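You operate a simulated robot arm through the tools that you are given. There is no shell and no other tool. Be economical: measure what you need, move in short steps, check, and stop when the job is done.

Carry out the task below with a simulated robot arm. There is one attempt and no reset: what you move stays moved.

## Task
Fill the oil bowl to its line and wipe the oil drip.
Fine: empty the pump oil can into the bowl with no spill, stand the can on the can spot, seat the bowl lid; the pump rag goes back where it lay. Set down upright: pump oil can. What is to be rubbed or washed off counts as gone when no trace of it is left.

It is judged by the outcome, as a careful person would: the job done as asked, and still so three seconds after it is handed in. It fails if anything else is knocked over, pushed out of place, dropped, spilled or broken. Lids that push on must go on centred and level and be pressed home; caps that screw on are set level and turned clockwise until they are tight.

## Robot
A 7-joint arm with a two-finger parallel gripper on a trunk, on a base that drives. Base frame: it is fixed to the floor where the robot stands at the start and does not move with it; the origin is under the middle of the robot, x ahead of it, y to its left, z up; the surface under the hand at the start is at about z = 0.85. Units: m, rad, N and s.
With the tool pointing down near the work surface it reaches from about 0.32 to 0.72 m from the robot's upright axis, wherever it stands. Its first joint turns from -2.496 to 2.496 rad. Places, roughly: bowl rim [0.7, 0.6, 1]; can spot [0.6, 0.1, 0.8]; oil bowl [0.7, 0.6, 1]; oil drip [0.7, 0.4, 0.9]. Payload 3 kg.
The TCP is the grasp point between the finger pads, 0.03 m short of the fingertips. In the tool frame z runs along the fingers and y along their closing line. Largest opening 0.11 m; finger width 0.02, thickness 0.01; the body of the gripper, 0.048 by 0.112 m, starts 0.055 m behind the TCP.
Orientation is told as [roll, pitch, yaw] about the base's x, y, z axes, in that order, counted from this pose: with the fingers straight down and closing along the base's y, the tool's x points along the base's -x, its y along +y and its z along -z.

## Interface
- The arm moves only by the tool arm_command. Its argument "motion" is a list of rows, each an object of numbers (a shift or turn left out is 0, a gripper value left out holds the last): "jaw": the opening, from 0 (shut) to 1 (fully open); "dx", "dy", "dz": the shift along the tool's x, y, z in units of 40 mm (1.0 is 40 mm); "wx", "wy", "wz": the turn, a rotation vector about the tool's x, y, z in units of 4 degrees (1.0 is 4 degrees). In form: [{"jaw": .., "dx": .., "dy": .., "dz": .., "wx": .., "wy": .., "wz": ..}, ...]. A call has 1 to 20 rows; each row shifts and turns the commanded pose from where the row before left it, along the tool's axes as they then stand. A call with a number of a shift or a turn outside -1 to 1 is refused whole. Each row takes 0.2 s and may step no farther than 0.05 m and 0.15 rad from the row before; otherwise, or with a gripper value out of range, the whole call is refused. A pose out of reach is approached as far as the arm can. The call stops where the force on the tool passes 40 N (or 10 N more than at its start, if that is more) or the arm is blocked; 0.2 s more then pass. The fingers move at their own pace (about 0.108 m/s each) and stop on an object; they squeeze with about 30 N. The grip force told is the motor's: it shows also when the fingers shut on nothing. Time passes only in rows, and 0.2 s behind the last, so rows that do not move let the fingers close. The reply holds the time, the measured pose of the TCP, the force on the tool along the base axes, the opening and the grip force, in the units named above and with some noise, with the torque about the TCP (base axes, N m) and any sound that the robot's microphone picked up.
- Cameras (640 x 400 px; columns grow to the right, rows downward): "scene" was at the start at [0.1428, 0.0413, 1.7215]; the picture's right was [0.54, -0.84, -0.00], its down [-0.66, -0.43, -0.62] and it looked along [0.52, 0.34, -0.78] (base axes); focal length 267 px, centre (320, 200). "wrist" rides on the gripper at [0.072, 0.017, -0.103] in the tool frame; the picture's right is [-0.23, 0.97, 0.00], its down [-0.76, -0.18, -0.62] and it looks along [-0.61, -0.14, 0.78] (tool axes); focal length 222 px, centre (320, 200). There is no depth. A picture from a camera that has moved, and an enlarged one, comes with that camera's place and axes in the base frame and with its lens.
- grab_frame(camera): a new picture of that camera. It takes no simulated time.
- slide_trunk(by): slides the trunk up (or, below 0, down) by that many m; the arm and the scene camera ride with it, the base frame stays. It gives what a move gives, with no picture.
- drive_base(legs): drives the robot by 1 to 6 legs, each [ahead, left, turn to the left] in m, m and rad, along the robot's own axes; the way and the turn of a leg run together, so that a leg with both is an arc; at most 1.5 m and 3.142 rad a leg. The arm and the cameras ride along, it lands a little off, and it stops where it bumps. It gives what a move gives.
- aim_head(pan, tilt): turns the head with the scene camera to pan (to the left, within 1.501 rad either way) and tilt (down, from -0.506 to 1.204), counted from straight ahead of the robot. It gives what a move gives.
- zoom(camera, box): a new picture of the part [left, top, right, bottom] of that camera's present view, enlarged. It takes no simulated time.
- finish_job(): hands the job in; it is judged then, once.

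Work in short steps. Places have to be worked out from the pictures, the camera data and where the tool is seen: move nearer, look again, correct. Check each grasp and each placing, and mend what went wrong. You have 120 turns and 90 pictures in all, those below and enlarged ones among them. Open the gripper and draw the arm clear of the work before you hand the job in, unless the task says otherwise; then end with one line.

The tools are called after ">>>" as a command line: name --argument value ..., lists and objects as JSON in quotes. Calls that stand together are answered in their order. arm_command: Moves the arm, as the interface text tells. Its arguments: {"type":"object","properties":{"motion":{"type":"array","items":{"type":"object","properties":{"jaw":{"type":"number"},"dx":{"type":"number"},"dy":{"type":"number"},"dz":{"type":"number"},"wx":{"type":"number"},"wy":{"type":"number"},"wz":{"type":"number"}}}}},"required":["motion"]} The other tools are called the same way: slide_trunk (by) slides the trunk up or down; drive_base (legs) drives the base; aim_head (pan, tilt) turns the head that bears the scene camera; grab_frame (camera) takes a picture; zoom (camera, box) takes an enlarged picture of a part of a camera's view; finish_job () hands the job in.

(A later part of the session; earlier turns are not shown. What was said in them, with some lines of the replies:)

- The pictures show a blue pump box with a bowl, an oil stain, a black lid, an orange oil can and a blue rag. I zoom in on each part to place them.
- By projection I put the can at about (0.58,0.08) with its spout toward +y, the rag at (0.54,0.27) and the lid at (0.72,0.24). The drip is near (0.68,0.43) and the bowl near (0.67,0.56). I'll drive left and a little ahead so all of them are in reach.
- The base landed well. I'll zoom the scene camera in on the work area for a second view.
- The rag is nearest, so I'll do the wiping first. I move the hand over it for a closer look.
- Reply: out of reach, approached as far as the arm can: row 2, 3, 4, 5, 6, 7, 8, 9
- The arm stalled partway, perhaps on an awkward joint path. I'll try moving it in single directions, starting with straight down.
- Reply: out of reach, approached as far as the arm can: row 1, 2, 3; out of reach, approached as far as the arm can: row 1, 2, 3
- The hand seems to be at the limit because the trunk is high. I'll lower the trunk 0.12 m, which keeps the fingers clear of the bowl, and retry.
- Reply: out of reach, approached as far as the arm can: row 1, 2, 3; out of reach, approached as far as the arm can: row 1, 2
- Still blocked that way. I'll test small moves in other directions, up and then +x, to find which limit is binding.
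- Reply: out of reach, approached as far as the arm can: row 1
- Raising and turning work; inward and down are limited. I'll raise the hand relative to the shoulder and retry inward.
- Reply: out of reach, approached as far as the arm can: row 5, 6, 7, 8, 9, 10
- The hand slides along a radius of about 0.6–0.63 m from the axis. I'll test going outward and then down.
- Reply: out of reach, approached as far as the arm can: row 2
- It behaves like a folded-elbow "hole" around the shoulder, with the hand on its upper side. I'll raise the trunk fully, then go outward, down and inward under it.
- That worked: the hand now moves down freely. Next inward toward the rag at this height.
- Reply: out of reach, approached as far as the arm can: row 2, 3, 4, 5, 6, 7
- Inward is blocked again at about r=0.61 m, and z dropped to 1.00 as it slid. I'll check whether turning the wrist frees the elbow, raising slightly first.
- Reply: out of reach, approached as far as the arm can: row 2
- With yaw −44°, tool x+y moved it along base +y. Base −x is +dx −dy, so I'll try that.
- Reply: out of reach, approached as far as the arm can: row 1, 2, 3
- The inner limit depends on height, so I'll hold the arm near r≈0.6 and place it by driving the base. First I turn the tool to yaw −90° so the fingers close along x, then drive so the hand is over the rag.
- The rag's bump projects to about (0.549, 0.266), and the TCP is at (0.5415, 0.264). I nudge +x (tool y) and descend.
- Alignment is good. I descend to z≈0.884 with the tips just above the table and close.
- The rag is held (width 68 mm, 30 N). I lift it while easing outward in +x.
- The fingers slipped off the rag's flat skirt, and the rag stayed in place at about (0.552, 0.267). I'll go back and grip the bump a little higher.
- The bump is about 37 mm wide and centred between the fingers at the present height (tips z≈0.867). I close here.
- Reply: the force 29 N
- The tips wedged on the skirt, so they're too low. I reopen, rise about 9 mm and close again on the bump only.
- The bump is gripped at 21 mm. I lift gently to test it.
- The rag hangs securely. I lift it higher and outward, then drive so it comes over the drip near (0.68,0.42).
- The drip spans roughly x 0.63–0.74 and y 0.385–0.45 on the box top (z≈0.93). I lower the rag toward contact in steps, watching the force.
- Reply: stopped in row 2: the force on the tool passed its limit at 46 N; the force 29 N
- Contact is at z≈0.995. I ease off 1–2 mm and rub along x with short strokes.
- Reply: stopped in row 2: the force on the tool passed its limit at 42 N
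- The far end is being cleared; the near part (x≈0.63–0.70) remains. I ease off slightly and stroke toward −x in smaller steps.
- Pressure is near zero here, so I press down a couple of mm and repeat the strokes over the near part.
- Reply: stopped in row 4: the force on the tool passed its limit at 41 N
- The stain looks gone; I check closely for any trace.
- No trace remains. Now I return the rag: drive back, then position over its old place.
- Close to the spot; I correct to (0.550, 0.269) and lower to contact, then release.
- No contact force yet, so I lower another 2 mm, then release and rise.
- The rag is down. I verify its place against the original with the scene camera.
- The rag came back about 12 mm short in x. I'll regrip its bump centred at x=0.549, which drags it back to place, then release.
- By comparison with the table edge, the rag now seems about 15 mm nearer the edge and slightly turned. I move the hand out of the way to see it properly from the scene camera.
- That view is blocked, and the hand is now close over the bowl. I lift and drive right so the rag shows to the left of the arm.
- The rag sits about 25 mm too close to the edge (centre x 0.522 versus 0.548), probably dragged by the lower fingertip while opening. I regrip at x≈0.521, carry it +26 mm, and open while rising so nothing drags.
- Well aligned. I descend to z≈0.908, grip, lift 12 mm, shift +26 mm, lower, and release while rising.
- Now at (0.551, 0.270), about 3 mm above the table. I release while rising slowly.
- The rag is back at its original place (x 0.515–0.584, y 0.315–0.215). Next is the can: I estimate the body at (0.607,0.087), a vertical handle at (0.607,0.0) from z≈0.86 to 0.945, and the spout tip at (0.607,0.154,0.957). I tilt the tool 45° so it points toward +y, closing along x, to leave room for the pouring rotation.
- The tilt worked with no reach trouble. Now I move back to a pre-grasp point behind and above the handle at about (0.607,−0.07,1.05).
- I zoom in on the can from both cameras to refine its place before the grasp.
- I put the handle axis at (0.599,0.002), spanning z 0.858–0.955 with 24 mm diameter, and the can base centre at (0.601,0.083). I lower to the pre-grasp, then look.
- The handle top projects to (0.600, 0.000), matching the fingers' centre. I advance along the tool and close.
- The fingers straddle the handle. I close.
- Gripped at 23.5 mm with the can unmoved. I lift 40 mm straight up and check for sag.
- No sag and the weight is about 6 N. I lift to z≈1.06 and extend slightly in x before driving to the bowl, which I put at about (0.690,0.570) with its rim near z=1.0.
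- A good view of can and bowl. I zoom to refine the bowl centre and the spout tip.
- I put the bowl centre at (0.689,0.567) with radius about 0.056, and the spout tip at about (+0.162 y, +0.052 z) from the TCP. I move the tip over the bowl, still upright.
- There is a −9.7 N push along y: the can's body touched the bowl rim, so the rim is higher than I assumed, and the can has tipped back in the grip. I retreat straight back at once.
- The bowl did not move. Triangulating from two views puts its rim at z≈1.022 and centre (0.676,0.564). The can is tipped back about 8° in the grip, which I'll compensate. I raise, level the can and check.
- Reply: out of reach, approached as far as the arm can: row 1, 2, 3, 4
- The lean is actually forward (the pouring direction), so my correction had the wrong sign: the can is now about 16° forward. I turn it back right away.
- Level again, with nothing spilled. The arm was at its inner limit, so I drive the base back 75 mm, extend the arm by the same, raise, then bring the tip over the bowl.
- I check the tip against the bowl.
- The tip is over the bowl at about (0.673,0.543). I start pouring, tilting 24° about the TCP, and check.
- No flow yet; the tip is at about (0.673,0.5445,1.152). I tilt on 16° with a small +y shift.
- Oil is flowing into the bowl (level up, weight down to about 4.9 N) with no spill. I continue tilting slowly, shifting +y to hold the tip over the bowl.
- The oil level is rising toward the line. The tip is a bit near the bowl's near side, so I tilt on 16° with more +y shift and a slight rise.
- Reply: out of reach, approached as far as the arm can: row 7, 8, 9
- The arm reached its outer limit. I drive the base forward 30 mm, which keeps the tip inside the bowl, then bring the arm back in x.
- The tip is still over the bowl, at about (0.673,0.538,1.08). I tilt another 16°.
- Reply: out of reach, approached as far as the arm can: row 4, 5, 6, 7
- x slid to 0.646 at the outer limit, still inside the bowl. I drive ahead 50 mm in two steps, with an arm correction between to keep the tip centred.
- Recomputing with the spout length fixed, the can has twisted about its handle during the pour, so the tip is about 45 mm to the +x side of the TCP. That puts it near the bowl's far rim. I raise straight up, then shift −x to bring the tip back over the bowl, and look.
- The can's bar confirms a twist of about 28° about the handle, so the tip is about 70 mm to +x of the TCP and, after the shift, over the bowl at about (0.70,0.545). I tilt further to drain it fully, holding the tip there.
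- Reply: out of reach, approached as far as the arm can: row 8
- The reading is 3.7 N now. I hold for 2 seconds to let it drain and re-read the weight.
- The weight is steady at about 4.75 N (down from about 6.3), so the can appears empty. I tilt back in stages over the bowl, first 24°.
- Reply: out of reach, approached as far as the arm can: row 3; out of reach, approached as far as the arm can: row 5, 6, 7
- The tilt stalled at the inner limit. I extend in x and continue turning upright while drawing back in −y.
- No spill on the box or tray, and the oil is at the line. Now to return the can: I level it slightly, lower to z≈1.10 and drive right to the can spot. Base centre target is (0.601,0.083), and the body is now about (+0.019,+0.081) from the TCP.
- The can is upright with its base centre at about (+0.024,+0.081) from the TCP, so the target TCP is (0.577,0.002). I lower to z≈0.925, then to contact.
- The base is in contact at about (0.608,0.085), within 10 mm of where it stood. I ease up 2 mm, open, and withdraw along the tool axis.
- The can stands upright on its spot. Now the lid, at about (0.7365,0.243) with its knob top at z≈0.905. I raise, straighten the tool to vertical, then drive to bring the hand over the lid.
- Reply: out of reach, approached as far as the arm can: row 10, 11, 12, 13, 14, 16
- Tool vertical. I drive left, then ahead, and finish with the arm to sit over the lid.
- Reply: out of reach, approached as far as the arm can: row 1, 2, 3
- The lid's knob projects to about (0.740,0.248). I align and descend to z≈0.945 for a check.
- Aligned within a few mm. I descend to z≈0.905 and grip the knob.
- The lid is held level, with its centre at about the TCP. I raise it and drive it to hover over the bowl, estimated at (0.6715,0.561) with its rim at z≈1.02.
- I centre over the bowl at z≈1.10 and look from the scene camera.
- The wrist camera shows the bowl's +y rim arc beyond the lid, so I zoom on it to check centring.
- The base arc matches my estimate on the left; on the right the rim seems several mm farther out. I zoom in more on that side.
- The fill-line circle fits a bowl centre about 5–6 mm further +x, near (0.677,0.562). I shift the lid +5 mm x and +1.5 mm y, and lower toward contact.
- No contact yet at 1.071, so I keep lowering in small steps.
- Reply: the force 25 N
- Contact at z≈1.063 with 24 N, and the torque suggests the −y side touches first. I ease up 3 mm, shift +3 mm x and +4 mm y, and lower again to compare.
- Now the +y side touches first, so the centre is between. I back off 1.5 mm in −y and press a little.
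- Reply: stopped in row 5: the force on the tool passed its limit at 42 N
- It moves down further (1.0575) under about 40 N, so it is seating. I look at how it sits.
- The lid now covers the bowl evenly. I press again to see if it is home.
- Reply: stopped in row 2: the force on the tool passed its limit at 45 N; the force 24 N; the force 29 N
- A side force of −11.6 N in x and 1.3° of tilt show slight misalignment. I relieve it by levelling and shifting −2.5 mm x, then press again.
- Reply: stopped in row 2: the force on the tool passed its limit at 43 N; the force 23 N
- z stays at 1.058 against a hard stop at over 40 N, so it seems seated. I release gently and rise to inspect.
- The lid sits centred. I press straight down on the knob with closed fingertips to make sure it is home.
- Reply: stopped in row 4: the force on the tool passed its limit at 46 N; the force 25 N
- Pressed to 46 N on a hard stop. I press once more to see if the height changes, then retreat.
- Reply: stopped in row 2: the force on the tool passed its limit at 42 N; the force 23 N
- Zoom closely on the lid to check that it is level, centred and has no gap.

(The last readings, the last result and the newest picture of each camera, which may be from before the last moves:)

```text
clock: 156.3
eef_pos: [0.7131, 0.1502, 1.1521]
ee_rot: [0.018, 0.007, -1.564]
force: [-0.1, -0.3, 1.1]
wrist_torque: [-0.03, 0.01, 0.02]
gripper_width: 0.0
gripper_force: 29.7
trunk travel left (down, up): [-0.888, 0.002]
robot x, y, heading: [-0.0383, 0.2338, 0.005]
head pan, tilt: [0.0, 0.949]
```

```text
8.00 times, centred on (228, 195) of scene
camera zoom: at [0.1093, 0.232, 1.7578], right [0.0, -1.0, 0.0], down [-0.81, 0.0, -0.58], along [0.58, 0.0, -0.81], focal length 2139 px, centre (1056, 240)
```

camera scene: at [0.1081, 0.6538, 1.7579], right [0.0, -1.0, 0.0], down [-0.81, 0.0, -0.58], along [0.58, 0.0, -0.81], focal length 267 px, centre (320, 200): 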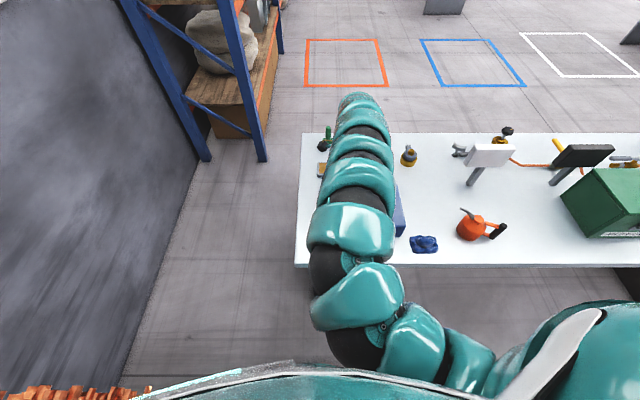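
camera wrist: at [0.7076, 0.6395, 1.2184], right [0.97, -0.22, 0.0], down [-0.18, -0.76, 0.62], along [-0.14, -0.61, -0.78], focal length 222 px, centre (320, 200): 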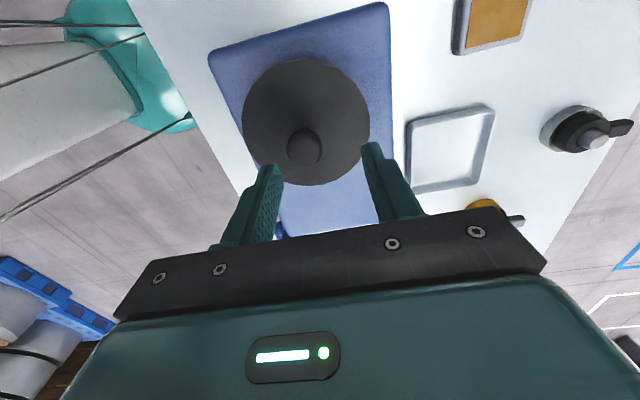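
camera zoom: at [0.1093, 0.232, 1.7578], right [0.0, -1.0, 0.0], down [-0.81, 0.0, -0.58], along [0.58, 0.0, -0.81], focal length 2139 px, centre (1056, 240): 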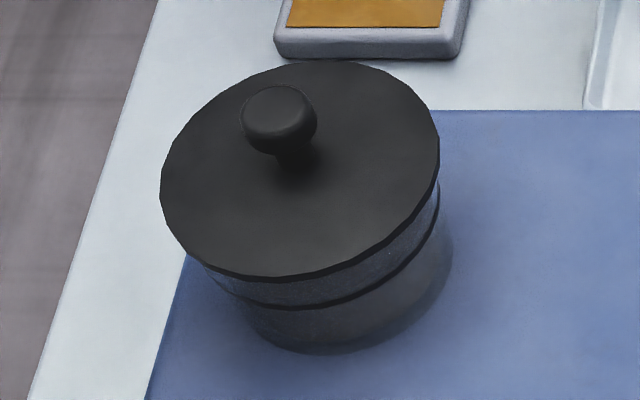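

The lid is level, flush on the rim and centred within about 3 mm. I open the gripper, draw up clear and take a last look at the can and rag.

>>> arm_command --motion '[{"jaw": 1, "dz": -0.5, "dy": 0.3}, {"dz": -0.5, "dy": 0.3}, {"dx": -0.8}, {"dx": -0.8}, {"dx": -0.8}, {"dx": -0.8}]'

>>> grab_frame --camera "scene"

```text
clock: 157.8
eef_pos: [0.737, 0.0204, 1.1923]
ee_rot: [0.016, 0.006, -1.565]
force: [0.3, -0.6, -0.3]
wrist_torque: [0.0, -0.01, -0.01]
gripper_width: 0.1099
gripper_force: 0.0
trunk travel left (down, up): [-0.888, 0.002]
robot x, y, heading: [-0.0423, 0.2299, 0.003]
head pan, tilt: [0.0, 0.949]
```

```text
2 pictures are left
camera scene: at [0.1095, 0.2313, 1.7578], right [0.0, -1.0, 0.0], down [-0.81, 0.0, -0.58], along [0.58, 0.0, -0.81], focal length 267 px, centre (320, 200)
```

scene: 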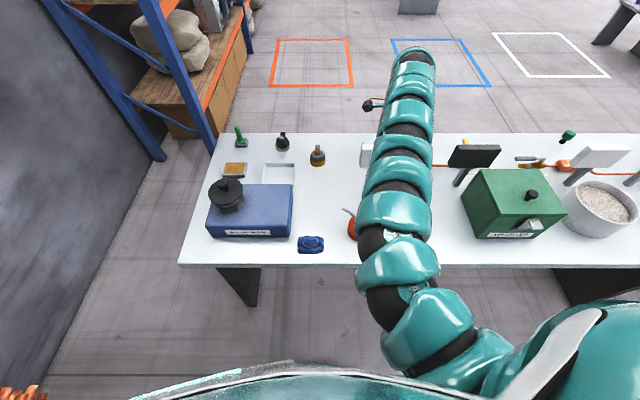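

Everything is in place: the lid is on, the drip is gone, the rag is back and the can is upright on its spot. The gripper is open and clear of the work, so I hand the job in.

>>> finish_job

```text
The job is handed in.
```

I emptied the oil can into the bowl (the level looks to be at the line, with no spill visible), wiped off the drip, and pressed the lid home. The can stands upright about 10 mm from where it began, with its spout turned slightly, and the rag is back where it lay. The can brushed the bowl rim once before pouring, but the bowl did not move.
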